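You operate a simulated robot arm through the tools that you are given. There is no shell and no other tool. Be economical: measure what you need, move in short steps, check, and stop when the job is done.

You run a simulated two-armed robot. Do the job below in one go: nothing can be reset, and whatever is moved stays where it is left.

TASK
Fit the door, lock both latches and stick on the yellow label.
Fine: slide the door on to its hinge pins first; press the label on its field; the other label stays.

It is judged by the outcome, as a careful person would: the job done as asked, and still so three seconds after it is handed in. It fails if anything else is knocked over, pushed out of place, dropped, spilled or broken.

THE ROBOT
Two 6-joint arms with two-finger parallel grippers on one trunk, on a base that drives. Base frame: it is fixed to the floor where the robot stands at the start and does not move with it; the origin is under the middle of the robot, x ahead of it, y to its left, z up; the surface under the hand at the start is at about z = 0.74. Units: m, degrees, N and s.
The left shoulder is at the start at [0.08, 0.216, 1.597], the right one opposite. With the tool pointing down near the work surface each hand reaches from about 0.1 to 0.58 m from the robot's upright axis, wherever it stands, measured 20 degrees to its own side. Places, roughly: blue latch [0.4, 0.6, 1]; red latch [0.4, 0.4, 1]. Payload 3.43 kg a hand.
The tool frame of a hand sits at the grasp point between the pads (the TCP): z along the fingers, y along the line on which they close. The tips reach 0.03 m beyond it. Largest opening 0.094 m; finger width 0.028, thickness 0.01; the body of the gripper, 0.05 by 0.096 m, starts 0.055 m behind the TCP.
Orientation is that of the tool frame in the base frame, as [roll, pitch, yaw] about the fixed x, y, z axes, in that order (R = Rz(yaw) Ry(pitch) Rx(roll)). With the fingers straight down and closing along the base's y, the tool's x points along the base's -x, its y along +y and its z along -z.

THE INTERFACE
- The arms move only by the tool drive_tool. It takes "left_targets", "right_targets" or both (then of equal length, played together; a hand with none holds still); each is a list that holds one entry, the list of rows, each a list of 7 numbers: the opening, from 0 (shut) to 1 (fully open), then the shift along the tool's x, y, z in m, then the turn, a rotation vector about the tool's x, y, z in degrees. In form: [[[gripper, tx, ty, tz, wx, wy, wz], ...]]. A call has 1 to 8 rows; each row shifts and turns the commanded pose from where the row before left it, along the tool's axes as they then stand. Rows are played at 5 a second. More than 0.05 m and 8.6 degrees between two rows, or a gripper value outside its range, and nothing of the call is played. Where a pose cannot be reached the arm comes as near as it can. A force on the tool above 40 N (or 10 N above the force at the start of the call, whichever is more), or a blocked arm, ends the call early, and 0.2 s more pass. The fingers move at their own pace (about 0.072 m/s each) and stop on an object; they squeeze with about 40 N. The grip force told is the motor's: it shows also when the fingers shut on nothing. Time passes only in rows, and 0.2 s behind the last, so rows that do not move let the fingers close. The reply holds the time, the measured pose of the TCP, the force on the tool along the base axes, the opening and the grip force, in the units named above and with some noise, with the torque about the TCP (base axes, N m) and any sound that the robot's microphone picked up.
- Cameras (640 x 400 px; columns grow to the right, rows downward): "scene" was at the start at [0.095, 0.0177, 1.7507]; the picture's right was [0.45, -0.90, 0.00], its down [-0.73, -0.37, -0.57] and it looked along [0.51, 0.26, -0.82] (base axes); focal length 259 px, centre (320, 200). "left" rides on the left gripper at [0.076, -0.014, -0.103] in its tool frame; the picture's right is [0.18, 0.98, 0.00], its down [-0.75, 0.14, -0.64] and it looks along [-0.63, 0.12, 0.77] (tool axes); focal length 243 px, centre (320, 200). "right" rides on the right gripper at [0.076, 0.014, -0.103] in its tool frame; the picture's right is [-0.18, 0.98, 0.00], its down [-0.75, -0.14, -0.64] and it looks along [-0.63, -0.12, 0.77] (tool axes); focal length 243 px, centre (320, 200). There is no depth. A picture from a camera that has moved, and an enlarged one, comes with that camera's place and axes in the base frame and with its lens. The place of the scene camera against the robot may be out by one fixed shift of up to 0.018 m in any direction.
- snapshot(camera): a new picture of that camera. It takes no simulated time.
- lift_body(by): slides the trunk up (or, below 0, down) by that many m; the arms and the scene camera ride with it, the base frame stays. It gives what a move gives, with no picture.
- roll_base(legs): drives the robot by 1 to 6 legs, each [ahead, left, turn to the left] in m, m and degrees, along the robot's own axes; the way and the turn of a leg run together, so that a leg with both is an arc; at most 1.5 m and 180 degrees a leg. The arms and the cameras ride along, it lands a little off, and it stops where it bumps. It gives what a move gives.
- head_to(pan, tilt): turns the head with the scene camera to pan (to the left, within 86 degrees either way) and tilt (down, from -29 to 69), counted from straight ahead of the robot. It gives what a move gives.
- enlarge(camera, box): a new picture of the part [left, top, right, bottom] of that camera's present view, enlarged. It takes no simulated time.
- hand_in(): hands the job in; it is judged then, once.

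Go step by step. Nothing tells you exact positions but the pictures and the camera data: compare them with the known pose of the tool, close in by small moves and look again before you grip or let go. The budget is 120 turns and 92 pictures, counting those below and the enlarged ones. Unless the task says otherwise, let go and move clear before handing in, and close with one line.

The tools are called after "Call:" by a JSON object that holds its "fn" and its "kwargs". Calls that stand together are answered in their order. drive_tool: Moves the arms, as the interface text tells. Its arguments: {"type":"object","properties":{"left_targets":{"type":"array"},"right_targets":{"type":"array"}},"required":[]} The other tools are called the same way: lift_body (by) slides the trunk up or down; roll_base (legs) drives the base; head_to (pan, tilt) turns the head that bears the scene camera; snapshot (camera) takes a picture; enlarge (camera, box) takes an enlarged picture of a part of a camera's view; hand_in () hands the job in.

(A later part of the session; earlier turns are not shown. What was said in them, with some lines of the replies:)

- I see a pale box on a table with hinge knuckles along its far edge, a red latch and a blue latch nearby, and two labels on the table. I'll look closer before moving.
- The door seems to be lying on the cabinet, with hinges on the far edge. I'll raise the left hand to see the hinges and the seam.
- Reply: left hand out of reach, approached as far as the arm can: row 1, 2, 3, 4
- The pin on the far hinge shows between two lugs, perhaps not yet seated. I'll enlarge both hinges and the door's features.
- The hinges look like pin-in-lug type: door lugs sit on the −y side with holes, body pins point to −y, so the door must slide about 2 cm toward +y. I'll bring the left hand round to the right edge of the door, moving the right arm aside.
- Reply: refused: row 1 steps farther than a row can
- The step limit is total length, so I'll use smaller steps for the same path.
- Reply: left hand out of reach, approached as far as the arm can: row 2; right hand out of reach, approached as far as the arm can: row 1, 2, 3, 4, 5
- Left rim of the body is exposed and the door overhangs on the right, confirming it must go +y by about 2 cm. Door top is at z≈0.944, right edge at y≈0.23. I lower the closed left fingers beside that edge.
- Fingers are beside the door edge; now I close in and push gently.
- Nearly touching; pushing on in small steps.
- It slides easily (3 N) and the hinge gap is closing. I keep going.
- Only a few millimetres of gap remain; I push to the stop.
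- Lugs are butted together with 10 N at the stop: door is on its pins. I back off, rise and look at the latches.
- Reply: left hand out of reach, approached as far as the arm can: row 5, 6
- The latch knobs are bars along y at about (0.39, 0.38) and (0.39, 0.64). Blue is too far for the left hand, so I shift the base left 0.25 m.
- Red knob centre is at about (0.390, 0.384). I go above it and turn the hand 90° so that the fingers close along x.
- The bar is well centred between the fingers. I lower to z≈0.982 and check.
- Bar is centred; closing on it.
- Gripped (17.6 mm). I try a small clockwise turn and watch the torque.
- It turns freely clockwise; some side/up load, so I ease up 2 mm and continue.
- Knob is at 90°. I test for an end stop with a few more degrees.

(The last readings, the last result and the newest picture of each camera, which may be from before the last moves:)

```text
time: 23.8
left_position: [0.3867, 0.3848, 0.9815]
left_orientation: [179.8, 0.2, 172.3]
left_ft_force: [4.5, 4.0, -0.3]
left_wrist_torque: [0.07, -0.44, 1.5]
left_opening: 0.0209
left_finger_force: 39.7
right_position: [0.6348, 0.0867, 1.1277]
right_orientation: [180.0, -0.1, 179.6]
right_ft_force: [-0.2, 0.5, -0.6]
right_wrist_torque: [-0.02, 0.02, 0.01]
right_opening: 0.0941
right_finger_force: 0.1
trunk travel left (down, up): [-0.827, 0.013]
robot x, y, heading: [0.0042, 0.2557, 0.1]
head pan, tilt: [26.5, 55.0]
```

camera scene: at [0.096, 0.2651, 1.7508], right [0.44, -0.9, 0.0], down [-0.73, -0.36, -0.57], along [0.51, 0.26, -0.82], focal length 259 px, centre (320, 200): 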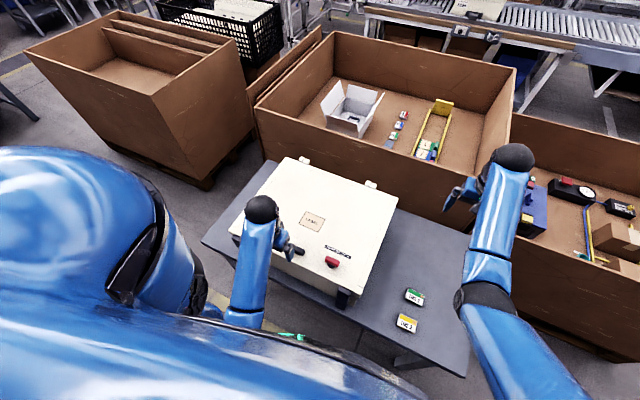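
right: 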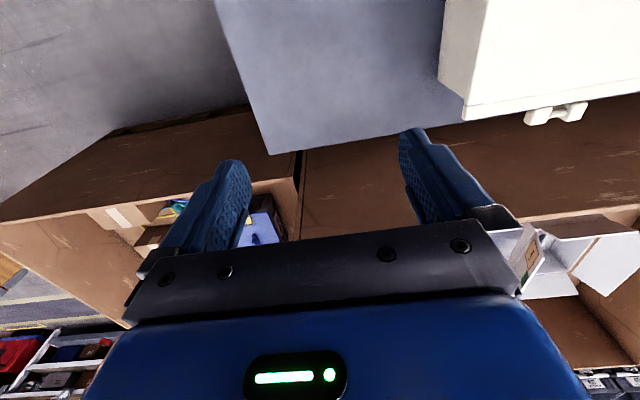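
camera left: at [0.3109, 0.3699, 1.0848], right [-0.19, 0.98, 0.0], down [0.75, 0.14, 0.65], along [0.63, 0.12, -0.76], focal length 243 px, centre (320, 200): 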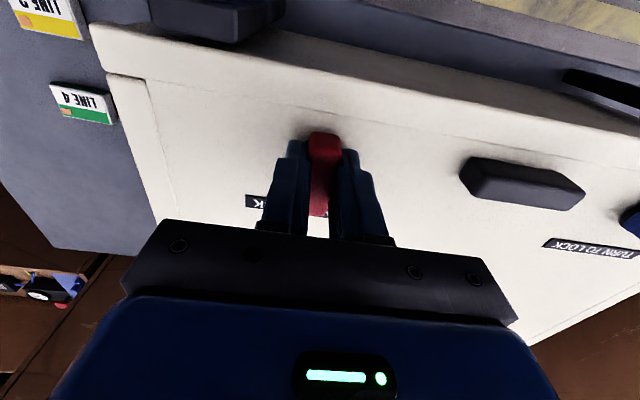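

Stop felt (1.5 N m) at 90°: red is locked. I ease back to square, open and rise.

Call:
{"fn": "drive_tool", "kwargs": {"left_targets": [[[0, 0, 0, 0, 0, 0, -4], [0.0, 0, 0, 0, 0, 0, -3.5], [0.35, 0, 0, 0, 0, 0, 0], [0.5, 0, 0, 0, 0, 0, 0], [0.5, 0, 0, -0.025, 0, 0, 0], [1, 0, 0, -0.025, 0, 0, 0], [1, 0.03, 0, -0.003, 0, 0, 0]]]}}

Call:
{"fn": "snapshot", "kwargs": {"camera": "left"}}

Call:
{"fn": "snapshot", "kwargs": {"camera": "scene"}}

```text
time: 25.4
left_position: [0.3524, 0.3839, 1.0312]
left_orientation: [179.9, 0.5, 179.7]
left_ft_force: [0.6, -0.5, 0.0]
left_wrist_torque: [0.03, 0.0, 0.01]
left_opening: 0.094
left_finger_force: 0.0
left hand out of reach, approached as far as the arm can: row 7
right_position: [0.632, 0.0855, 1.13]
right_orientation: [-179.9, 0.1, 179.6]
right_ft_force: [-0.5, 0.3, 0.8]
right_wrist_torque: [0.03, -0.01, -0.02]
right_opening: 0.0938
right_finger_force: 0.0
trunk travel left (down, up): [-0.827, 0.013]
robot x, y, heading: [0.0022, 0.2528, -0.2]
head pan, tilt: [26.5, 55.0]
```

```text
53 pictures are left
camera left: at [0.276, 0.3696, 1.133], right [-0.18, 0.98, 0.0], down [0.75, 0.14, 0.65], along [0.64, 0.11, -0.76], focal length 243 px, centre (320, 200)
```

left: 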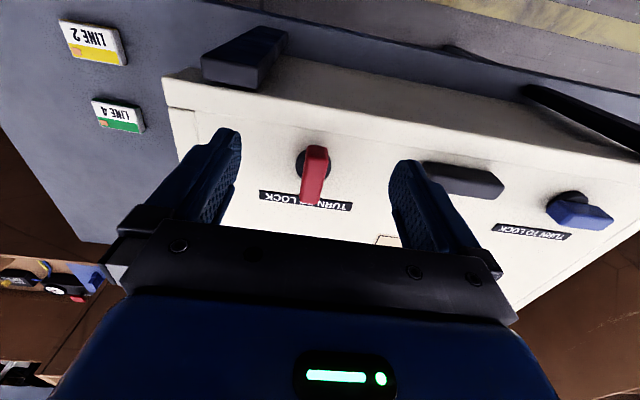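

```text
52 pictures are left
camera scene: at [0.0936, 0.2715, 1.7508], right [0.44, -0.9, 0.0], down [-0.73, -0.36, -0.57], along [0.52, 0.25, -0.82], focal length 259 px, centre (320, 200)
```

scene: 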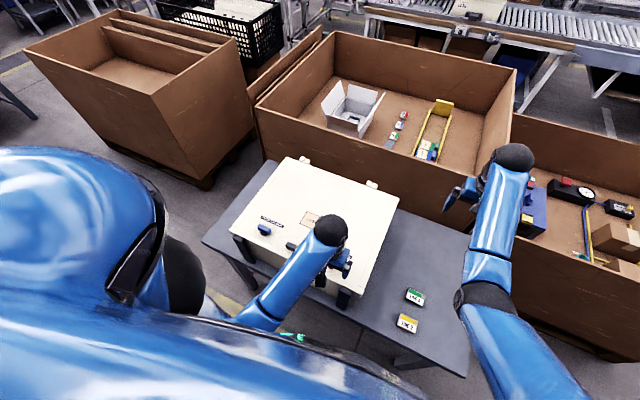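

Red is clearly locked. Now to the blue knob at about (0.388, 0.634), turning the hand 90° again.

Call:
{"fn": "drive_tool", "kwargs": {"left_targets": [[[1, -0.006, 0.0417, 0, 0, 0, 0], [1, -0.006, 0.0417, 0, 0, 0, 0], [1, -0.006, 0.0417, 0, 0, 0, 0], [1, -0.006, 0.0417, 0, 0, 0, 0], [1, -0.006, 0.0417, 0, 0, 0, 0], [1, -0.006, 0.0417, 0, 0, 0, 0], [1, 0, 0, 0, 0, 0, -8.5], [1, 0, 0, 0, 0, 0, -8.5]]]}}

Call:
{"fn": "drive_tool", "kwargs": {"left_targets": [[[1, 0, 0, 0, 0, 0, -8.5], [1, 0, 0, 0, 0, 0, -8.5], [1, 0, 0, 0, 0, 0, -8.5], [1, 0, 0, 0, 0, 0, -8.5], [1, 0, 0, 0, 0, 0, -8.5], [1, 0, 0, 0, 0, 0, -8.5], [1, 0, 0, 0, 0, 0, -8.5], [1, 0, 0, 0, 0, 0, -8.5]]]}}

Call:
{"fn": "snapshot", "kwargs": {"camera": "left"}}

```text
time: 27.2
left_position: [0.3937, 0.6331, 1.028]
left_orientation: [-180.0, 0.2, -163.3]
left_ft_force: [-0.2, 0.2, -0.3]
left_wrist_torque: [0.0, 0.03, -0.02]
left_opening: 0.0941
left_finger_force: 0.1
left hand out of reach, approached as far as the arm can: row 3
right_position: [0.6336, 0.085, 1.1298]
right_orientation: [-180.0, 0.0, 179.7]
right_ft_force: [0.0, 0.8, 0.5]
right_wrist_torque: [-0.02, 0.04, -0.01]
right_opening: 0.0938
right_finger_force: 0.1
trunk travel left (down, up): [-0.827, 0.013]
robot x, y, heading: [-0.0007, 0.256, -0.3]
head pan, tilt: [26.5, 55.0]
```

```text
time: 29.0
left_position: [0.3928, 0.6338, 1.0285]
left_orientation: [-179.9, 0.1, -95.3]
left_ft_force: [-0.7, -0.1, -0.3]
left_wrist_torque: [0.03, -0.02, 0.0]
left_opening: 0.0938
left_finger_force: 0.0
right_position: [0.6333, 0.0855, 1.1289]
right_orientation: [180.0, 0.0, 179.7]
right_ft_force: [-0.1, -0.2, 0.1]
right_wrist_torque: [0.01, 0.01, 0.01]
right_opening: 0.0941
right_finger_force: 0.1
trunk travel left (down, up): [-0.827, 0.013]
robot x, y, heading: [-0.0021, 0.255, -0.1]
head pan, tilt: [26.5, 55.0]
```

```text
51 pictures are left
camera left: at [0.4, 0.5561, 1.1306], right [-1.0, -0.09, 0.0], down [-0.07, 0.76, 0.64], along [-0.06, 0.64, -0.77], focal length 243 px, centre (320, 200)
```

left: 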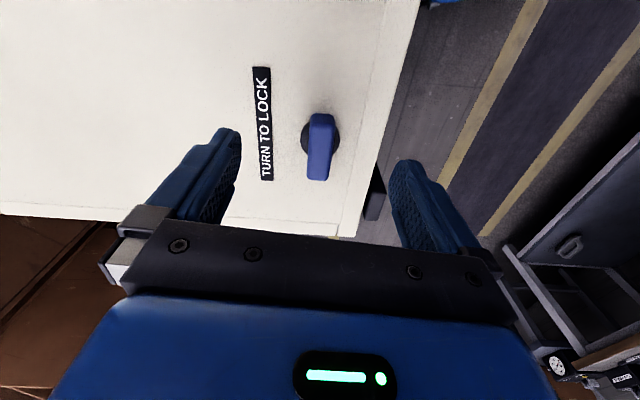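

I finish the turn, shift 9 mm to centre on the pivot, and lower.

Call:
{"fn": "drive_tool", "kwargs": {"left_targets": [[[1, 0, 0, 0, 0, 0, -5], [1, -0.0095, 0.001, 0, 0, 0, 0], [1, 0, 0, 0.025, 0, 0, 0], [1, 0, 0, 0.012, 0, 0, 0], [1, 0, 0, 0.009, 0, 0, 0], [1, 0, 0, 0, 0, 0, 0]]]}}

Call:
{"fn": "snapshot", "kwargs": {"camera": "left"}}

```text
time: 30.4
left_position: [0.3921, 0.6446, 0.9829]
left_orientation: [-179.8, 0.2, -90.3]
left_ft_force: [-0.3, -0.2, -0.4]
left_wrist_torque: [-0.02, 0.04, 0.0]
left_opening: 0.0939
left_finger_force: 0.0
right_position: [0.6339, 0.0856, 1.1294]
right_orientation: [-180.0, 0.0, 179.7]
right_ft_force: [-0.5, -0.3, 0.4]
right_wrist_torque: [0.02, 0.0, -0.02]
right_opening: 0.0942
right_finger_force: 0.0
trunk travel left (down, up): [-0.827, 0.013]
robot x, y, heading: [0.0013, 0.2546, -0.3]
head pan, tilt: [26.5, 55.0]
```

```text
50 pictures are left
camera left: at [0.4063, 0.5675, 1.0854], right [-0.98, -0.18, 0.0], down [-0.14, 0.75, 0.64], along [-0.11, 0.63, -0.77], focal length 243 px, centre (320, 200)
```

left: 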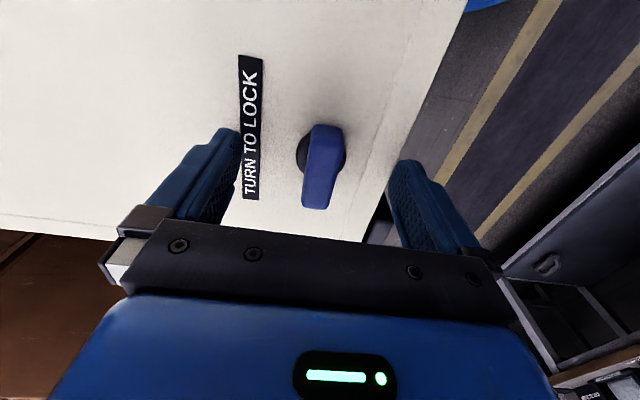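

Same view as for red before gripping. I close and try clockwise.

Call:
{"fn": "drive_tool", "kwargs": {"left_targets": [[[1, -0.0015, 0, 0.001, 0, 0, 0], [0, 0, 0, 0, 0, 0, 0], [0, 0, 0, 0, 0, 0, 0], [0, 0, 0, 0, 0, 0, 0], [0, 0, 0, 0, 0, 0, 0], [0, 0, 0, 0, 0, 0, 4], [0, 0, 0, 0, 0, 0, 4]]]}}

```text
time: 32.0
left_position: [0.3919, 0.6477, 0.9821]
left_orientation: [-179.8, 0.1, -98.4]
left_ft_force: [-0.6, 3.2, -0.5]
left_wrist_torque: [-0.04, 0.13, 0.01]
left_opening: 0.0176
left_finger_force: 40.1
right_position: [0.6326, 0.0863, 1.1291]
right_orientation: [180.0, -0.1, 179.7]
right_ft_force: [0.0, -0.2, -0.7]
right_wrist_torque: [0.0, 0.01, 0.0]
right_opening: 0.0938
right_finger_force: 0.0
trunk travel left (down, up): [-0.827, 0.013]
robot x, y, heading: [-0.004, 0.2524, -0.3]
head pan, tilt: [26.5, 55.0]
```

Turns freely clockwise; continuing.

Call:
{"fn": "drive_tool", "kwargs": {"left_targets": [[[0, 0, 0, 0, 0, 0, 5], [0, 0, 0, 0, 0, 0, 5], [0, 0, 0, 0, 0, 0, 5], [0, 0, 0, 0, 0, 0, 5], [0, 0, 0, 0, 0, 0, 5]]]}}

```text
time: 33.2
left_position: [0.3923, 0.6463, 0.9828]
left_orientation: [-179.9, 0.2, -123.4]
left_ft_force: [4.9, 6.2, 4.7]
left_wrist_torque: [-0.82, 0.66, -0.05]
left_opening: 0.0176
left_finger_force: 39.5
right_position: [0.6342, 0.0863, 1.1288]
right_orientation: [-180.0, -0.1, 179.7]
right_ft_force: [0.3, 0.6, 0.5]
right_wrist_torque: [0.01, -0.03, 0.01]
right_opening: 0.0941
right_finger_force: 0.1
trunk travel left (down, up): [-0.827, 0.013]
robot x, y, heading: [0.0056, 0.254, -0.6]
head pan, tilt: [26.5, 55.0]
```

Call:
{"fn": "drive_tool", "kwargs": {"left_targets": [[[0, -0.0007, 0, 0, 0, 0, 5], [0, 0, 0, 0, 0, 0, 5], [0, 0, 0, 0, 0, 0, 5], [0, 0, 0, 0, 0, 0, 5], [0, 0, 0, 0, 0, 0, 5]]]}}

Call:
{"fn": "drive_tool", "kwargs": {"left_targets": [[[0, 0, 0, 0, 0, 0, 5], [0, 0, 0, 0, 0, 0, 5], [0, 0, 0, 0, 0, 0, 5], [0, 0, 0, 0, 0, 0, 5], [0, 0, 0, 0, 0, 0, 5], [0, 0, 0, 0, 0, 0, 5]]]}}

```text
time: 34.4
left_position: [0.394, 0.6453, 0.982]
left_orientation: [-180.0, 0.2, -148.5]
left_ft_force: [3.9, 0.6, 5.9]
left_wrist_torque: [0.45, -0.81, 0.01]
left_opening: 0.0177
left_finger_force: 40.1
right_position: [0.6343, 0.0859, 1.1299]
right_orientation: [180.0, 0.0, 179.7]
right_ft_force: [0.3, -0.2, 0.3]
right_wrist_torque: [0.01, -0.02, 0.03]
right_opening: 0.0941
right_finger_force: 0.1
trunk travel left (down, up): [-0.827, 0.013]
robot x, y, heading: [0.0031, 0.2571, -0.1]
head pan, tilt: [26.5, 55.0]
```

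```text
time: 35.8
left_position: [0.3938, 0.6451, 0.9822]
left_orientation: [180.0, 0.3, -178.5]
left_ft_force: [5.1, -3.7, 6.0]
left_wrist_torque: [-0.1, -1.3, -0.01]
left_opening: 0.0176
left_finger_force: 40.7
right_position: [0.6327, 0.0841, 1.1298]
right_orientation: [179.8, 0.0, 179.6]
right_ft_force: [0.0, 0.6, -0.2]
right_wrist_torque: [-0.02, -0.02, 0.02]
right_opening: 0.094
right_finger_force: 0.1
trunk travel left (down, up): [-0.827, 0.013]
robot x, y, heading: [0.0048, 0.2523, -0.3]
head pan, tilt: [26.5, 55.0]
```

Almost there; pressing to the end stop, then easing back, opening and rising.

Call:
{"fn": "drive_tool", "kwargs": {"left_targets": [[[0, 0, 0, 0, 0, 0, 4], [0, 0, 0, 0, 0, 0, 4]]]}}

Call:
{"fn": "drive_tool", "kwargs": {"left_targets": [[[0, 0, 0, 0, 0, 0, -3.5], [0.0, 0, 0, 0, 0, 0, -3], [0.35, 0, 0, 0, 0, 0, 0], [0.5, 0, 0, 0, 0, 0, 0], [0.5, 0, 0, -0.025, 0, 0, 0], [1, 0, 0, -0.023, 0, 0, 0]]]}}

Call:
{"fn": "snapshot", "kwargs": {"camera": "left"}}

```text
time: 36.4
left_position: [0.3924, 0.6454, 0.9826]
left_orientation: [179.9, 0.0, 173.6]
left_ft_force: [4.6, -6.9, 3.2]
left_wrist_torque: [-0.14, 0.08, 1.45]
left_opening: 0.0196
left_finger_force: 40.1
right_position: [0.634, 0.0842, 1.129]
right_orientation: [179.9, 0.0, 179.6]
right_ft_force: [-0.2, -0.3, 0.8]
right_wrist_torque: [-0.01, -0.04, 0.04]
right_opening: 0.094
right_finger_force: 0.0
trunk travel left (down, up): [-0.827, 0.013]
robot x, y, heading: [0.0004, 0.2553, -0.6]
head pan, tilt: [26.5, 55.0]
```

```text
time: 37.8
left_position: [0.3928, 0.6477, 1.0297]
left_orientation: [-180.0, 0.2, -179.7]
left_ft_force: [0.9, -0.2, 0.1]
left_wrist_torque: [-0.01, 0.01, 0.0]
left_opening: 0.0939
left_finger_force: 0.0
right_position: [0.6334, 0.0854, 1.129]
right_orientation: [179.9, 0.0, 179.6]
right_ft_force: [0.5, 0.5, -0.1]
right_wrist_torque: [0.01, -0.01, 0.04]
right_opening: 0.0942
right_finger_force: 0.1
trunk travel left (down, up): [-0.827, 0.013]
robot x, y, heading: [0.0021, 0.2561, -0.8]
head pan, tilt: [26.5, 55.0]
```

```text
49 pictures are left
camera left: at [0.3164, 0.6329, 1.1329], right [-0.19, 0.98, 0.0], down [0.75, 0.14, 0.64], along [0.63, 0.12, -0.76], focal length 243 px, centre (320, 200)
```

left: 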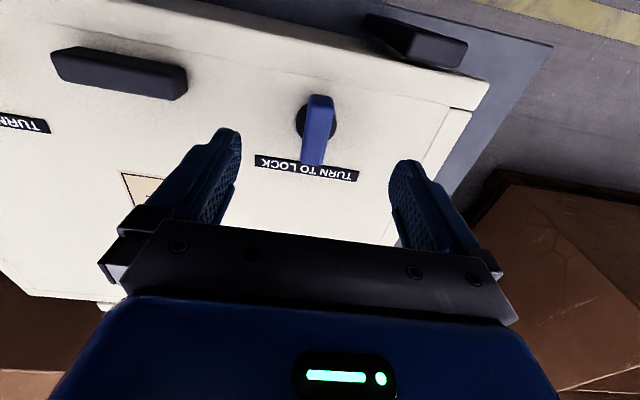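

Both latches are locked at their stops. The yellow label (LINE 2) is on the table at about (0.385, 0.075) and the field at about (0.51, 0.51); I shift the base right 0.12 m so the left hand reaches both, and move the right arm aside.

Call:
{"fn": "drive_tool", "kwargs": {"right_targets": [[[1, 0.02, -0.045, 0, 0, 0, 0], [1, 0.02, -0.045, 0, 0, 0, 0], [1, 0.02, -0.045, 0, 0, 0, 0], [1, 0.02, -0.045, 0, 0, 0, 0]]]}}

Call:
{"fn": "roll_base", "kwargs": {"legs": [[0, -0.12, 0.5]]}}

Call:
{"fn": "drive_tool", "kwargs": {"left_targets": [[[1, 0.0, -0.045, 0, 0, 0, 0], [1, 0, -0.045, 0, 0, 0, 0], [1, 0, -0.045, 0, 0, 0, 0], [1, 0, -0.045, 0, 0, 0, 0], [1, 0, -0.045, 0, 0, 0, 0], [1, 0, -0.045, 0, 0, 0, 0], [1, 0, -0.045, 0, 0, 0, 0], [1, 0, -0.045, 0, 0, 0, 0]]]}}

Call:
{"fn": "snapshot", "kwargs": {"camera": "scene"}}

Call:
{"fn": "snapshot", "kwargs": {"camera": "left"}}

```text
time: 38.8
left_position: [0.3919, 0.646, 1.0322]
left_orientation: [179.9, 0.2, -179.8]
left_ft_force: [-0.7, -0.2, 0.2]
left_wrist_torque: [0.0, -0.03, 0.0]
left_opening: 0.094
left_finger_force: 0.0
right_position: [0.5768, -0.0985, 1.0959]
right_orientation: [179.9, 0.2, 179.7]
right_ft_force: [0.3, 0.2, 1.0]
right_wrist_torque: [0.03, -0.03, 0.02]
right_opening: 0.0942
right_finger_force: 0.0
right hand out of reach, approached as far as the arm can: row 1, 2, 3, 4
trunk travel left (down, up): [-0.827, 0.013]
robot x, y, heading: [0.0003, 0.254, -0.3]
head pan, tilt: [26.5, 55.0]
```

```text
time: 40.1
left_position: [0.3893, 0.54, 1.0294]
left_orientation: [-179.8, 0.2, -179.4]
left_ft_force: [0.4, 0.3, 0.3]
left_wrist_torque: [-0.03, -0.01, 0.03]
left_opening: 0.094
left_finger_force: 0.1
right_position: [0.5809, -0.2034, 1.0978]
right_orientation: [-179.7, 0.3, -179.9]
right_ft_force: [0.1, 0.9, 0.2]
right_wrist_torque: [-0.04, 0.02, -0.01]
right_opening: 0.0938
right_finger_force: 0.0
trunk travel left (down, up): [-0.827, 0.013]
robot x, y, heading: [0.0003, 0.1373, 0.2]
head pan, tilt: [26.5, 55.0]
```

```text
time: 41.9
left_position: [0.3953, 0.177, 1.0317]
left_orientation: [179.9, 0.0, -179.4]
left_ft_force: [0.6, -0.2, -1.2]
left_wrist_torque: [0.01, -0.01, -0.03]
left_opening: 0.0939
left_finger_force: 0.0
right_position: [0.5807, -0.2102, 1.0966]
right_orientation: [179.9, 0.2, -179.8]
right_ft_force: [1.1, -0.6, 0.1]
right_wrist_torque: [0.0, -0.01, -0.02]
right_opening: 0.0941
right_finger_force: 0.0
trunk travel left (down, up): [-0.827, 0.013]
robot x, y, heading: [0.0003, 0.137, -0.0]
head pan, tilt: [26.5, 55.0]
```

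```text
48 pictures are left
camera scene: at [0.0961, 0.1535, 1.7507], right [0.45, -0.89, 0.0], down [-0.73, -0.37, -0.57], along [0.51, 0.26, -0.82], focal length 259 px, centre (320, 200)
```

scene: 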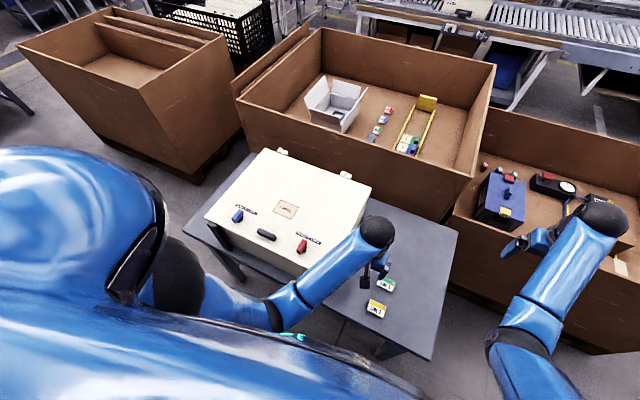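

```text
47 pictures are left
camera left: at [0.3185, 0.1608, 1.1347], right [-0.2, 0.98, 0.0], down [0.75, 0.15, 0.64], along [0.63, 0.13, -0.76], focal length 243 px, centre (320, 200)
```

left: 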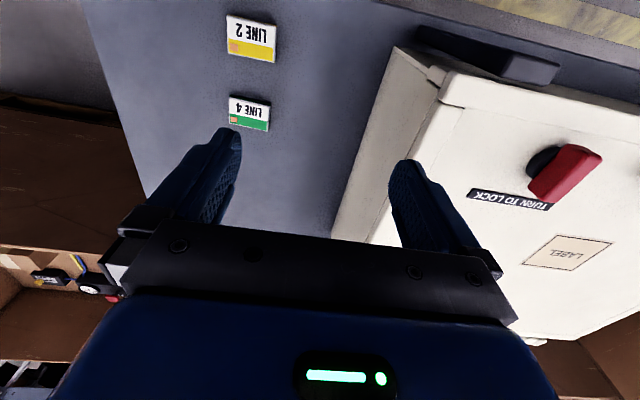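

Call:
{"fn": "enlarge", "kwargs": {"camera": "left", "box": [200, 0, 320, 75]}}

Call:
{"fn": "enlarge", "kwargs": {"camera": "scene", "box": [350, 260, 420, 330]}}

Call:
{"fn": "enlarge", "kwargs": {"camera": "scene", "box": [225, 180, 345, 260]}}

```text
5.33 times, centred on (260, 38) of left
camera zoom: at [0.3185, 0.1608, 1.1347], right [-0.2, 0.98, 0.0], down [0.75, 0.15, 0.64], along [0.63, 0.13, -0.76], focal length 1294 px, centre (640, 1067)
```

zoom: 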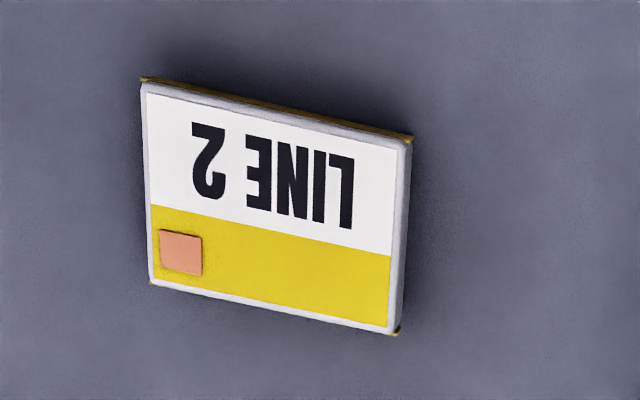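

```text
5.71 times, centred on (385, 295) of scene
camera zoom: at [0.0961, 0.1535, 1.7507], right [0.45, -0.89, 0.0], down [-0.73, -0.37, -0.57], along [0.51, 0.26, -0.82], focal length 1478 px, centre (-51, -343)
```

zoom: 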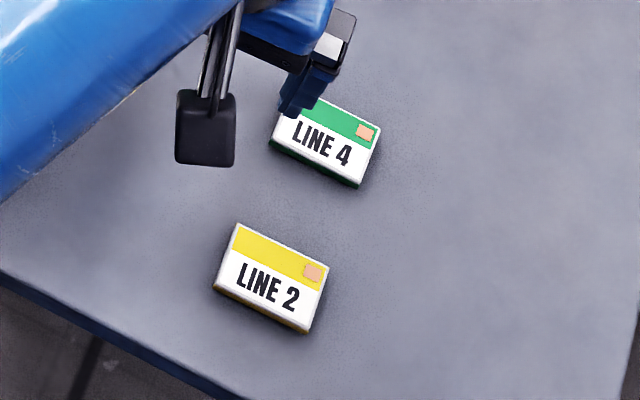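

```text
5.00 times, centred on (285, 220) of scene
camera zoom: at [0.0961, 0.1535, 1.7507], right [0.45, -0.89, 0.0], down [-0.73, -0.37, -0.57], along [0.51, 0.26, -0.82], focal length 1293 px, centre (495, 100)
```

zoom: 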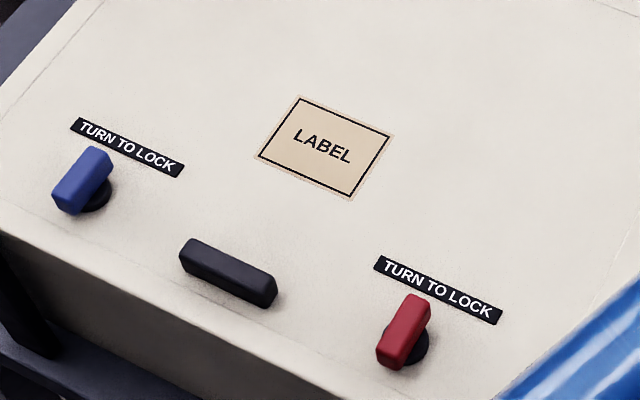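

Label is ~61×42 mm, axis-aligned, centre ≈ (0.380, 0.082); field ≈ 80×63 mm, centre ≈ (0.505, 0.510). I go above the label and lower part-way.

Call:
{"fn": "drive_tool", "kwargs": {"left_targets": [[[1, 0.005, -0.0317, 0, 0, 0, 0], [1, 0.005, -0.0317, 0, 0, 0, 0], [1, 0.005, -0.0317, 0, 0, 0, 0], [1, 0, 0, 0.04, 0, 0, 0], [1, 0, 0, 0.04, 0, 0, 0], [1, 0, 0, 0.04, 0, 0, 0], [1, 0, 0, 0.03, 0, 0, 0]]]}}

Call:
{"fn": "snapshot", "kwargs": {"camera": "left"}}

Call:
{"fn": "snapshot", "kwargs": {"camera": "scene"}}

```text
time: 43.5
left_position: [0.3824, 0.0791, 0.8789]
left_orientation: [-180.0, 0.2, -179.3]
left_ft_force: [0.7, -0.6, 1.3]
left_wrist_torque: [0.03, -0.02, 0.03]
left_opening: 0.0942
left_finger_force: 0.1
right_position: [0.58, -0.2087, 1.0968]
right_orientation: [-180.0, 0.2, -179.8]
right_ft_force: [-0.6, -0.6, -0.2]
right_wrist_torque: [0.03, 0.0, -0.03]
right_opening: 0.0939
right_finger_force: 0.1
trunk travel left (down, up): [-0.827, 0.013]
robot x, y, heading: [-0.0012, 0.14, -0.1]
head pan, tilt: [26.5, 55.0]
```

```text
43 pictures are left
camera left: at [0.3063, 0.0625, 0.9813], right [-0.2, 0.98, 0.0], down [0.75, 0.15, 0.65], along [0.63, 0.13, -0.76], focal length 243 px, centre (320, 200)
```

left: 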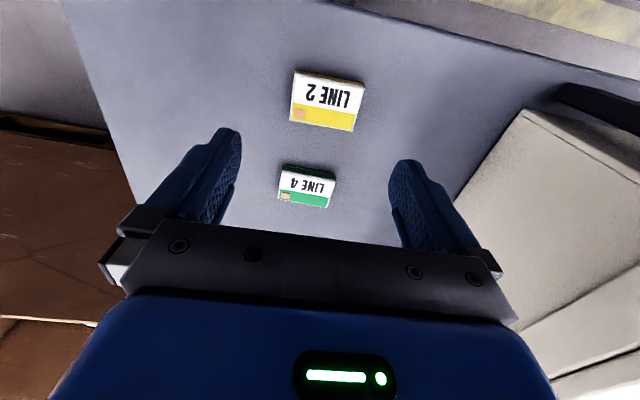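

```text
42 pictures are left
camera scene: at [0.0958, 0.1553, 1.7507], right [0.45, -0.89, 0.0], down [-0.73, -0.37, -0.57], along [0.51, 0.26, -0.82], focal length 259 px, centre (320, 200)
```

scene: 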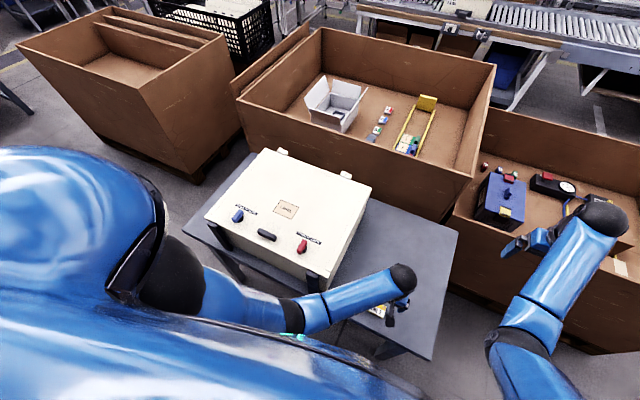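

Clear of everything. I correct by 4 mm and lower to near the table.

Call:
{"fn": "drive_tool", "kwargs": {"left_targets": [[[1, 0.004, 0.004, 0, 0, 0, 0.7], [1, 0, 0, 0.04, 0, 0, 0], [1, 0, 0, 0.035, 0, 0, 0], [1, 0, 0, 0.02, 0, 0, 0], [1, 0, 0, 0, 0, 0, 0]]]}}

Call:
{"fn": "snapshot", "kwargs": {"camera": "left"}}

```text
time: 44.7
left_position: [0.3777, 0.0836, 0.7827]
left_orientation: [179.9, 0.2, -180.0]
left_ft_force: [-0.2, -0.2, 0.3]
left_wrist_torque: [-0.01, 0.02, 0.02]
left_opening: 0.0941
left_finger_force: 0.0
right_position: [0.5811, -0.2074, 1.0963]
right_orientation: [-180.0, 0.2, -179.8]
right_ft_force: [-0.2, 0.1, 0.1]
right_wrist_torque: [-0.02, -0.01, -0.01]
right_opening: 0.0938
right_finger_force: 0.0
trunk travel left (down, up): [-0.827, 0.013]
robot x, y, heading: [0.001, 0.1347, 0.3]
head pan, tilt: [26.5, 55.0]
```

```text
41 pictures are left
camera left: at [0.3013, 0.0691, 0.8848], right [-0.18, 0.98, 0.0], down [0.75, 0.14, 0.65], along [0.63, 0.12, -0.76], focal length 243 px, centre (320, 200)
```

left: 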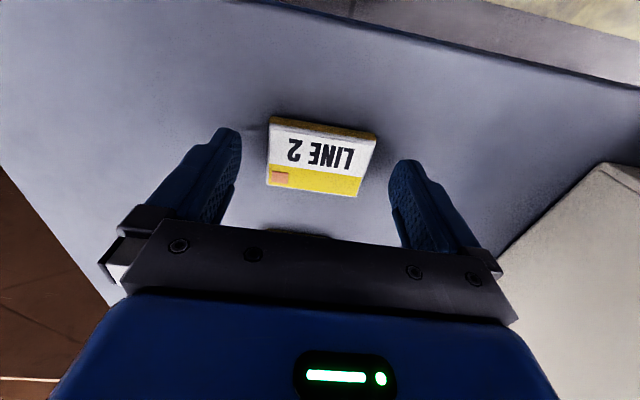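

Call:
{"fn": "enlarge", "kwargs": {"camera": "left", "box": [240, 100, 400, 210]}}

```text
3.64 times, centred on (320, 155) of left
camera zoom: at [0.3013, 0.0691, 0.8848], right [-0.18, 0.98, 0.0], down [0.75, 0.14, 0.65], along [0.63, 0.12, -0.76], focal length 882 px, centre (320, 364)
```

zoom: 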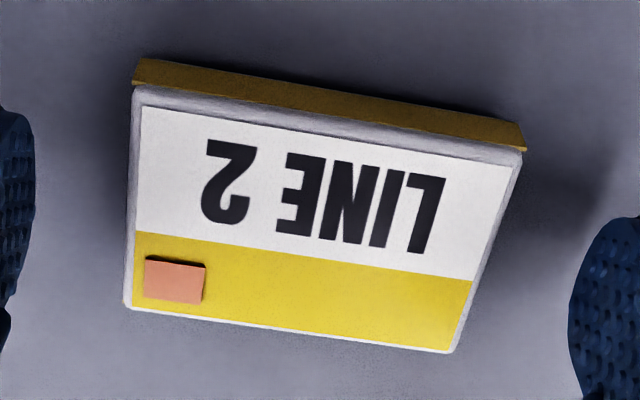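

The label is a firm slab about 1 cm thick. I lower a bit more and grip.

Call:
{"fn": "drive_tool", "kwargs": {"left_targets": [[[1, 0, 0, 0.004, 0, 0, 0], [1, 0, 0, 0.004, 0, 0, 0], [0.5, 0, 0, 0, 0, 0, 0], [0.5, 0, 0, 0, 0, 0, 0], [0.5, 0, 0, 0, 0, 0, 0], [0.5, 0, 0, 0, 0, 0, 0]]]}}

Call:
{"fn": "snapshot", "kwargs": {"camera": "left"}}

```text
time: 46.1
left_position: [0.3764, 0.085, 0.7755]
left_orientation: [179.9, 0.2, 180.0]
left_ft_force: [-0.3, 0.6, 0.4]
left_wrist_torque: [0.02, 0.0, -0.02]
left_opening: 0.0604
left_finger_force: 40.2
right_position: [0.58, -0.2096, 1.0966]
right_orientation: [179.9, 0.2, -179.8]
right_ft_force: [-0.9, -0.1, 0.3]
right_wrist_torque: [0.0, 0.02, 0.04]
right_opening: 0.0941
right_finger_force: 0.1
trunk travel left (down, up): [-0.827, 0.013]
robot x, y, heading: [-0.001, 0.1431, 0.4]
head pan, tilt: [26.5, 55.0]
```

```text
39 pictures are left
camera left: at [0.3007, 0.0697, 0.8781], right [-0.18, 0.98, 0.0], down [0.75, 0.14, 0.64], along [0.63, 0.12, -0.76], focal length 243 px, centre (320, 200)
```

left: 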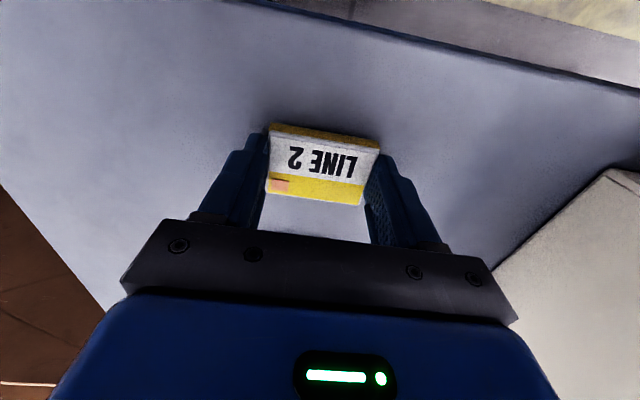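

Held at 60.4 mm. Lifting straight up.

Call:
{"fn": "drive_tool", "kwargs": {"left_targets": [[[0.5, 0, 0, -0.03, 0, 0, 0], [0.5, 0, 0, -0.045, 0, 0, 0], [0.5, 0, 0, -0.045, 0, 0, 0], [0.5, 0, 0, -0.045, 0, 0, 0], [0.5, 0, 0, -0.045, 0, 0, 0], [0.5, 0, 0, -0.045, 0, 0, 0], [0.5, 0, 0, 0, 0, 0, 0]]]}}

Call:
{"fn": "snapshot", "kwargs": {"camera": "left"}}

```text
time: 47.7
left_position: [0.3735, 0.0818, 1.0335]
left_orientation: [179.9, 0.1, 179.9]
left_ft_force: [0.2, -0.3, -1.0]
left_wrist_torque: [-0.01, 0.0, 0.0]
left_opening: 0.0603
left_finger_force: 39.9
right_position: [0.5808, -0.2098, 1.0963]
right_orientation: [-179.9, 0.2, -179.8]
right_ft_force: [-0.1, 0.6, 0.1]
right_wrist_torque: [-0.01, 0.02, 0.01]
right_opening: 0.094
right_finger_force: 0.1
trunk travel left (down, up): [-0.827, 0.013]
robot x, y, heading: [0.0013, 0.1364, 0.2]
head pan, tilt: [26.5, 55.0]
```

```text
38 pictures are left
camera left: at [0.2974, 0.0668, 1.1359], right [-0.18, 0.98, 0.0], down [0.75, 0.14, 0.64], along [0.63, 0.12, -0.76], focal length 243 px, centre (320, 200)
```

left: 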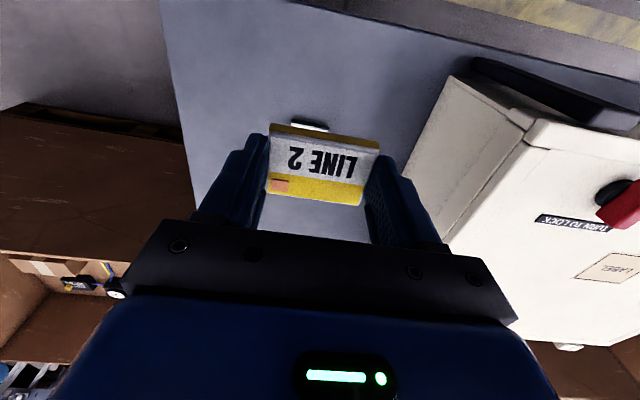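

Label is held well. Moving forward, then across toward the field.

Call:
{"fn": "drive_tool", "kwargs": {"left_targets": [[[0.5, -0.042, 0, 0, 0, 0, 0], [0.5, -0.042, 0, 0, 0, 0, 0], [0.5, -0.042, 0, 0, 0, 0, 0], [0.5, 0, 0.045, 0, 0, 0, 0], [0.5, 0, 0.045, 0, 0, 0, 0], [0.5, 0, 0.045, 0, 0, 0, 0], [0.5, 0, 0.045, 0, 0, 0, 0], [0.5, 0, 0.045, 0, 0, 0, 0]]]}}

Call:
{"fn": "drive_tool", "kwargs": {"left_targets": [[[0.5, 0, 0.045, 0, 0, 0, 0], [0.5, 0, 0.045, 0, 0, 0, 0], [0.5, 0, 0.045, 0, 0, 0, 0], [0.5, 0, 0.03, 0, 0, 0, 0], [0.5, 0, 0.0, 0, 0, 0, 0]]]}}

Call:
{"fn": "snapshot", "kwargs": {"camera": "left"}}

Call:
{"fn": "snapshot", "kwargs": {"camera": "scene"}}

```text
time: 49.5
left_position: [0.4991, 0.3117, 1.0308]
left_orientation: [-180.0, 0.2, 179.9]
left_ft_force: [-0.1, -0.1, -0.7]
left_wrist_torque: [-0.01, 0.02, -0.02]
left_opening: 0.0604
left_finger_force: 39.0
right_position: [0.5799, -0.2083, 1.0977]
right_orientation: [-179.9, 0.2, -179.7]
right_ft_force: [0.4, 0.0, -0.2]
right_wrist_torque: [0.03, 0.0, -0.02]
right_opening: 0.0943
right_finger_force: 0.0
trunk travel left (down, up): [-0.827, 0.013]
robot x, y, heading: [-0.0028, 0.1402, 0.3]
head pan, tilt: [26.5, 55.0]
```

```text
time: 50.7
left_position: [0.5013, 0.4767, 1.0296]
left_orientation: [179.9, 0.2, 179.8]
left_ft_force: [0.6, -0.6, -0.2]
left_wrist_torque: [-0.03, -0.03, 0.0]
left_opening: 0.0603
left_finger_force: 40.0
right_position: [0.5804, -0.2078, 1.0965]
right_orientation: [-179.9, 0.1, -179.7]
right_ft_force: [-0.4, -0.2, -0.2]
right_wrist_torque: [-0.01, 0.0, 0.03]
right_opening: 0.0943
right_finger_force: 0.0
trunk travel left (down, up): [-0.827, 0.013]
robot x, y, heading: [-0.0002, 0.1382, 0.0]
head pan, tilt: [26.5, 55.0]
```

```text
37 pictures are left
camera left: at [0.4246, 0.4606, 1.1315], right [-0.18, 0.98, 0.0], down [0.75, 0.14, 0.65], along [0.63, 0.12, -0.76], focal length 243 px, centre (320, 200)
```

left: 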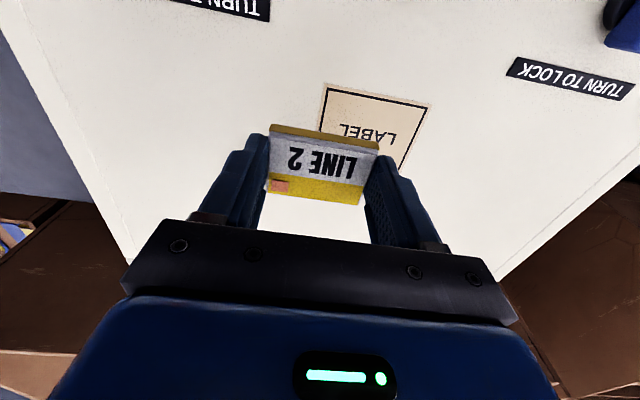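

```text
36 pictures are left
camera scene: at [0.0954, 0.1556, 1.7507], right [0.45, -0.89, 0.0], down [-0.73, -0.37, -0.57], along [0.51, 0.26, -0.82], focal length 259 px, centre (320, 200)
```

scene: 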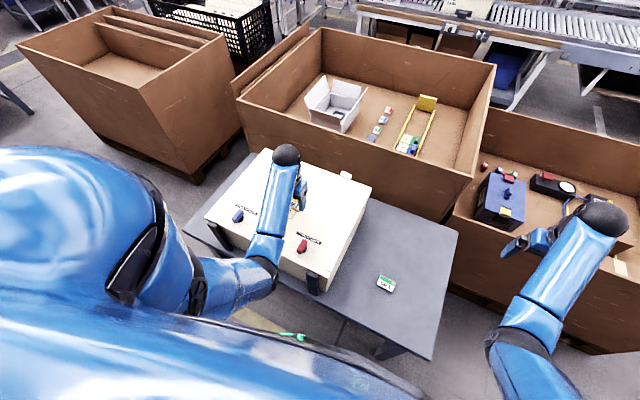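

Field centre computed as ≈ (0.5045, 0.513). I align over it and lower to ~1 cm above.

Call:
{"fn": "drive_tool", "kwargs": {"left_targets": [[[0.5, -0.003, 0.036, 0, 0, 0, 0], [0.5, 0, 0, 0.02, 0, 0, 0], [0.5, 0, 0, 0.015, 0, 0, 0], [0.5, 0, 0, 0, 0, 0, 0]]]}}

Call:
{"fn": "snapshot", "kwargs": {"camera": "left"}}

Call:
{"fn": "enlarge", "kwargs": {"camera": "scene", "box": [245, 170, 345, 232]}}

```text
time: 51.7
left_position: [0.5058, 0.5092, 0.9939]
left_orientation: [179.9, 0.2, 179.9]
left_ft_force: [0.9, -0.4, 0.7]
left_wrist_torque: [0.0, 0.0, 0.01]
left_opening: 0.0602
left_finger_force: 40.1
right_position: [0.5793, -0.209, 1.0963]
right_orientation: [-180.0, 0.3, -179.7]
right_ft_force: [0.0, 0.4, 0.0]
right_wrist_torque: [0.02, -0.03, -0.03]
right_opening: 0.0937
right_finger_force: 0.2
trunk travel left (down, up): [-0.827, 0.013]
robot x, y, heading: [0.0021, 0.1331, 0.3]
head pan, tilt: [26.5, 55.0]
```

```text
35 pictures are left
camera left: at [0.4289, 0.4943, 1.0969], right [-0.18, 0.98, 0.0], down [0.75, 0.14, 0.64], along [0.63, 0.12, -0.76], focal length 243 px, centre (320, 200)
```

left: 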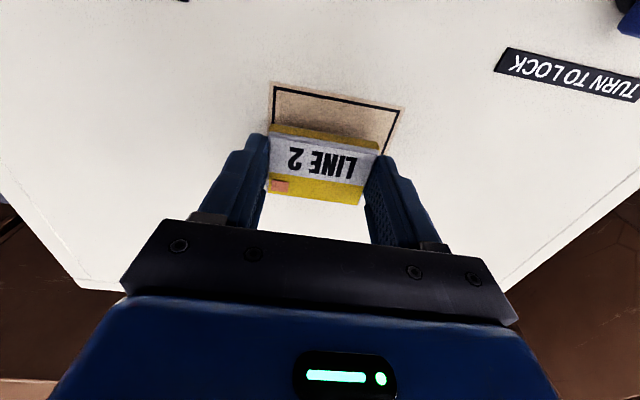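

```text
6.40 times, centred on (295, 201) of scene
camera zoom: at [0.0955, 0.1557, 1.7507], right [0.45, -0.89, 0.0], down [-0.73, -0.37, -0.57], along [0.51, 0.26, -0.82], focal length 1656 px, centre (480, 194)
```

zoom: 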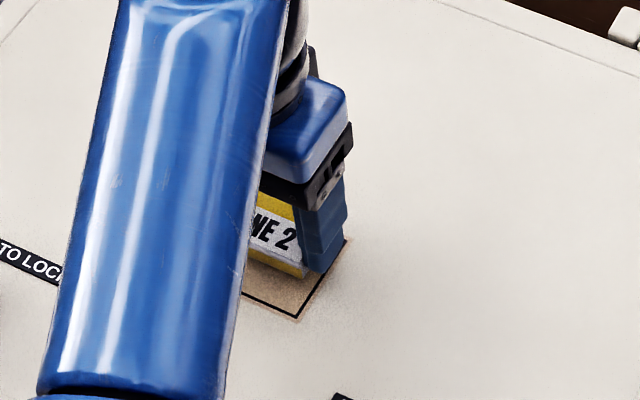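

I shift 4 mm in y and lower until contact, in small steps.

Call:
{"fn": "drive_tool", "kwargs": {"left_targets": [[[0.5, 0.001, 0.0045, 0, 0, 0, 0], [0.5, 0, 0, 0.006, 0, 0, 0], [0.5, 0, 0, 0.003, 0, 0, 0], [0.5, 0, 0, 0.002, 0, 0, 0], [0.5, 0, 0, 0.002, 0, 0, 0]]]}}

Call:
{"fn": "snapshot", "kwargs": {"camera": "left"}}

```text
time: 52.9
left_position: [0.5053, 0.5145, 0.9847]
left_orientation: [179.9, 0.3, 179.9]
left_ft_force: [0.5, -0.7, -0.1]
left_wrist_torque: [0.0, 0.02, 0.02]
left_opening: 0.0603
left_finger_force: 40.0
right_position: [0.5807, -0.2091, 1.0961]
right_orientation: [-179.9, 0.2, -179.9]
right_ft_force: [-0.9, 0.5, -0.2]
right_wrist_torque: [0.0, 0.0, 0.0]
right_opening: 0.0939
right_finger_force: 0.0
trunk travel left (down, up): [-0.827, 0.013]
robot x, y, heading: [0.0013, 0.137, 0.4]
head pan, tilt: [26.5, 55.0]
```

```text
33 pictures are left
camera left: at [0.4275, 0.5, 1.087], right [-0.18, 0.98, 0.0], down [0.75, 0.14, 0.64], along [0.63, 0.12, -0.76], focal length 243 px, centre (320, 200)
```

left: 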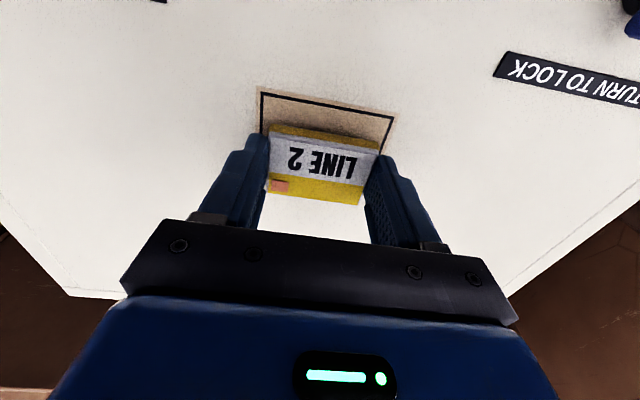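

Call:
{"fn": "drive_tool", "kwargs": {"left_targets": [[[0.5, 0, 0, 0.002, 0, 0, 0], [0.5, 0, 0, 0.002, 0, 0, 0], [0.5, 0, 0, 0.0015, 0, 0, 0]]]}}

```text
time: 53.7
left_position: [0.5043, 0.5148, 0.9806]
left_orientation: [180.0, 0.3, -180.0]
left_ft_force: [1.0, -0.3, 1.7]
left_wrist_torque: [-0.02, -0.01, -0.01]
left_opening: 0.0603
left_finger_force: 40.1
right_position: [0.5797, -0.2089, 1.0973]
right_orientation: [-180.0, 0.2, -179.8]
right_ft_force: [-0.3, -1.2, 0.9]
right_wrist_torque: [-0.01, 0.01, 0.01]
right_opening: 0.0939
right_finger_force: 0.1
trunk travel left (down, up): [-0.827, 0.013]
robot x, y, heading: [0.0008, 0.1376, 0.3]
head pan, tilt: [26.5, 55.0]
```

Call:
{"fn": "drive_tool", "kwargs": {"left_targets": [[[0.5, 0, 0, 0.0015, 0, 0, 0], [0.5, 0, 0, 0.0015, 0, 0, 0], [0.5, 0, 0, 0.001, 0, 0, 0]]]}}

```text
time: 54.5
left_position: [0.5037, 0.5138, 0.9774]
left_orientation: [179.9, 0.4, -180.0]
left_ft_force: [0.8, 3.2, 9.1]
left_wrist_torque: [-0.07, -0.02, 0.0]
left_opening: 0.0604
left_finger_force: 40.0
right_position: [0.5792, -0.208, 1.0971]
right_orientation: [-180.0, 0.1, -179.8]
right_ft_force: [0.1, -0.6, -0.9]
right_wrist_torque: [-0.05, -0.02, 0.02]
right_opening: 0.0942
right_finger_force: 0.2
trunk travel left (down, up): [-0.827, 0.013]
robot x, y, heading: [-0.0037, 0.14, 0.3]
head pan, tilt: [26.5, 55.0]
```

Contact at 9 N. I press a little harder and hold.

Call:
{"fn": "drive_tool", "kwargs": {"left_targets": [[[0.5, 0, 0, 0.001, 0, 0, 0], [0.5, 0, 0, 0.001, 0, 0, 0], [0.5, 0, 0, 0.0, 0, 0, 0], [0.5, 0, 0, 0.0, 0, 0, 0], [0.5, 0, 0, 0.0, 0, 0, 0]]]}}

```text
time: 55.7
left_position: [0.5033, 0.5126, 0.9765]
left_orientation: [179.7, 0.6, -180.0]
left_ft_force: [5.2, 6.3, 32.9]
left_wrist_torque: [0.19, -0.07, 0.01]
left_opening: 0.0603
left_finger_force: 40.0
right_position: [0.5775, -0.2109, 1.0976]
right_orientation: [179.9, 0.2, -179.8]
right_ft_force: [-0.1, -0.4, -0.2]
right_wrist_torque: [0.0, 0.01, 0.01]
right_opening: 0.0941
right_finger_force: 0.0
trunk travel left (down, up): [-0.827, 0.013]
robot x, y, heading: [0.0019, 0.1354, 0.5]
head pan, tilt: [26.5, 55.0]
```

Pressed with 33 N. I ease off, open and rise.

Call:
{"fn": "drive_tool", "kwargs": {"left_targets": [[[0.5, 0, 0, -0.002, 0, 0, 0], [0.72, 0, 0, 0, 0, 0, 0], [0.8, 0, 0, 0, 0, 0, 0], [0.8, 0, 0, -0.02, 0, 0, 0], [0.8, 0, 0, -0.025, 0, 0, 0], [0.8, 0.0, 0, 0, 0, 0, 0]]]}}

Call:
{"fn": "snapshot", "kwargs": {"camera": "left"}}

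```text
time: 57.1
left_position: [0.5038, 0.5137, 1.0193]
left_orientation: [180.0, 0.0, 179.8]
left_ft_force: [-0.6, -0.7, -0.3]
left_wrist_torque: [-0.02, -0.02, -0.01]
left_opening: 0.0751
left_finger_force: 0.0
right_position: [0.5788, -0.2092, 1.0975]
right_orientation: [-179.9, 0.3, -179.9]
right_ft_force: [1.2, 0.0, 0.0]
right_wrist_torque: [-0.03, -0.01, -0.02]
right_opening: 0.0943
right_finger_force: 0.1
trunk travel left (down, up): [-0.827, 0.013]
robot x, y, heading: [-0.0014, 0.1404, 0.3]
head pan, tilt: [26.5, 55.0]
```

```text
32 pictures are left
camera left: at [0.4281, 0.4978, 1.122], right [-0.18, 0.98, 0.0], down [0.75, 0.14, 0.64], along [0.63, 0.12, -0.77], focal length 243 px, centre (320, 200)
```

left: 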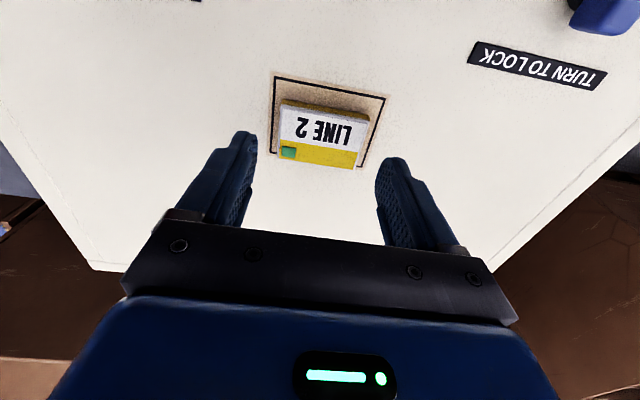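

The indicator square on the label turned green: it is stuck, centred in its field. I withdraw the hand and check the whole.

Call:
{"fn": "drive_tool", "kwargs": {"left_targets": [[[0.8, 0, -0.03, -0.01, 0, 0, 0], [0.8, 0, -0.045, 0, 0, 0, 0], [0.8, 0, -0.045, 0, 0, 0, 0], [0.8, 0, -0.045, 0, 0, 0, 0], [0.8, 0, -0.045, 0, 0, 0, 0], [0.8, 0, -0.045, 0, 0, 0, 0], [0.8, 0, -0.045, 0, 0, 0, 0], [0.8, 0, 0, 0, 0, 0, 0]]]}}

Call:
{"fn": "snapshot", "kwargs": {"camera": "scene"}}

Call:
{"fn": "enlarge", "kwargs": {"camera": "scene", "box": [195, 135, 395, 265]}}

```text
time: 58.9
left_position: [0.502, 0.2102, 1.0317]
left_orientation: [179.9, 0.1, 180.0]
left_ft_force: [-0.7, -0.7, -0.5]
left_wrist_torque: [0.03, -0.01, -0.01]
left_opening: 0.0753
left_finger_force: 0.0
right_position: [0.5805, -0.2077, 1.0964]
right_orientation: [-180.0, 0.1, -179.8]
right_ft_force: [0.1, 0.1, 0.5]
right_wrist_torque: [-0.01, 0.0, 0.0]
right_opening: 0.0941
right_finger_force: 0.0
trunk travel left (down, up): [-0.827, 0.013]
robot x, y, heading: [0.001, 0.1356, 0.2]
head pan, tilt: [26.5, 55.0]
```

```text
31 pictures are left
camera scene: at [0.0953, 0.1557, 1.7507], right [0.45, -0.89, 0.0], down [-0.73, -0.37, -0.57], along [0.51, 0.26, -0.82], focal length 259 px, centre (320, 200)
```

scene: 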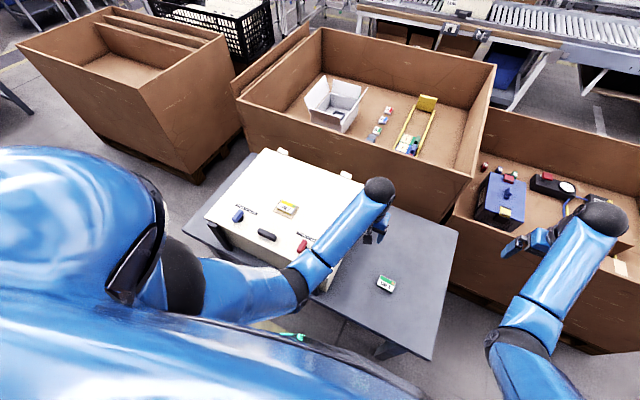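

```text
3.08 times, centred on (295, 200) of scene
camera zoom: at [0.0953, 0.1557, 1.7507], right [0.45, -0.89, 0.0], down [-0.73, -0.37, -0.57], along [0.51, 0.26, -0.82], focal length 796 px, centre (397, 200)
```

zoom: 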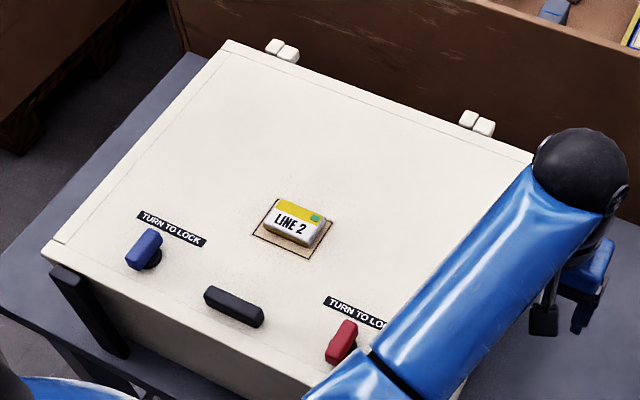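

Everything looks right; a last close look at the hinges.

Call:
{"fn": "enlarge", "kwargs": {"camera": "scene", "box": [325, 160, 365, 185]}}

Call:
{"fn": "enlarge", "kwargs": {"camera": "scene", "box": [265, 138, 305, 163]}}

```text
16.00 times, centred on (345, 172) of scene
camera zoom: at [0.0953, 0.1557, 1.7507], right [0.45, -0.89, 0.0], down [-0.73, -0.37, -0.57], along [0.51, 0.26, -0.82], focal length 4139 px, centre (-80, 640)
```

zoom: 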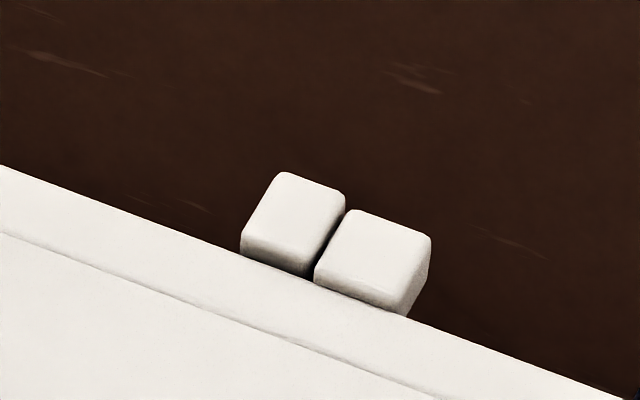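

```text
16.00 times, centred on (285, 150) of scene
camera zoom: at [0.0953, 0.1557, 1.7507], right [0.45, -0.89, 0.0], down [-0.73, -0.37, -0.57], along [0.51, 0.26, -0.82], focal length 4139 px, centre (880, 992)
```

zoom: 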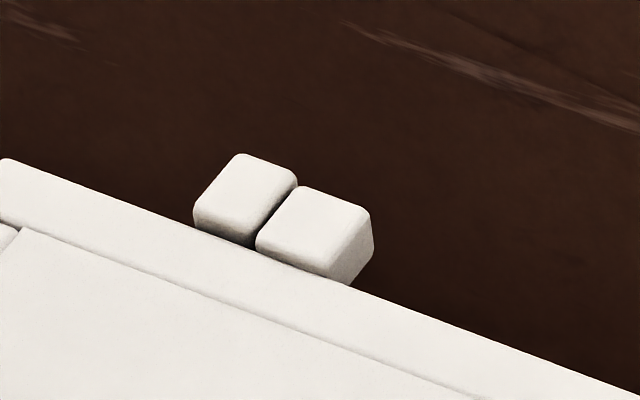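

Both hinges are seated, both latches are at their stops, the yellow label is stuck on and the green one has not moved. The hands are clear, so I hand in.

Call:
{"fn": "hand_in", "kwargs": {}}

```text
The job is handed in.
```

The door is on its hinge pins, both latches are locked, and the yellow label is pressed on its field; the other label was left where it was.
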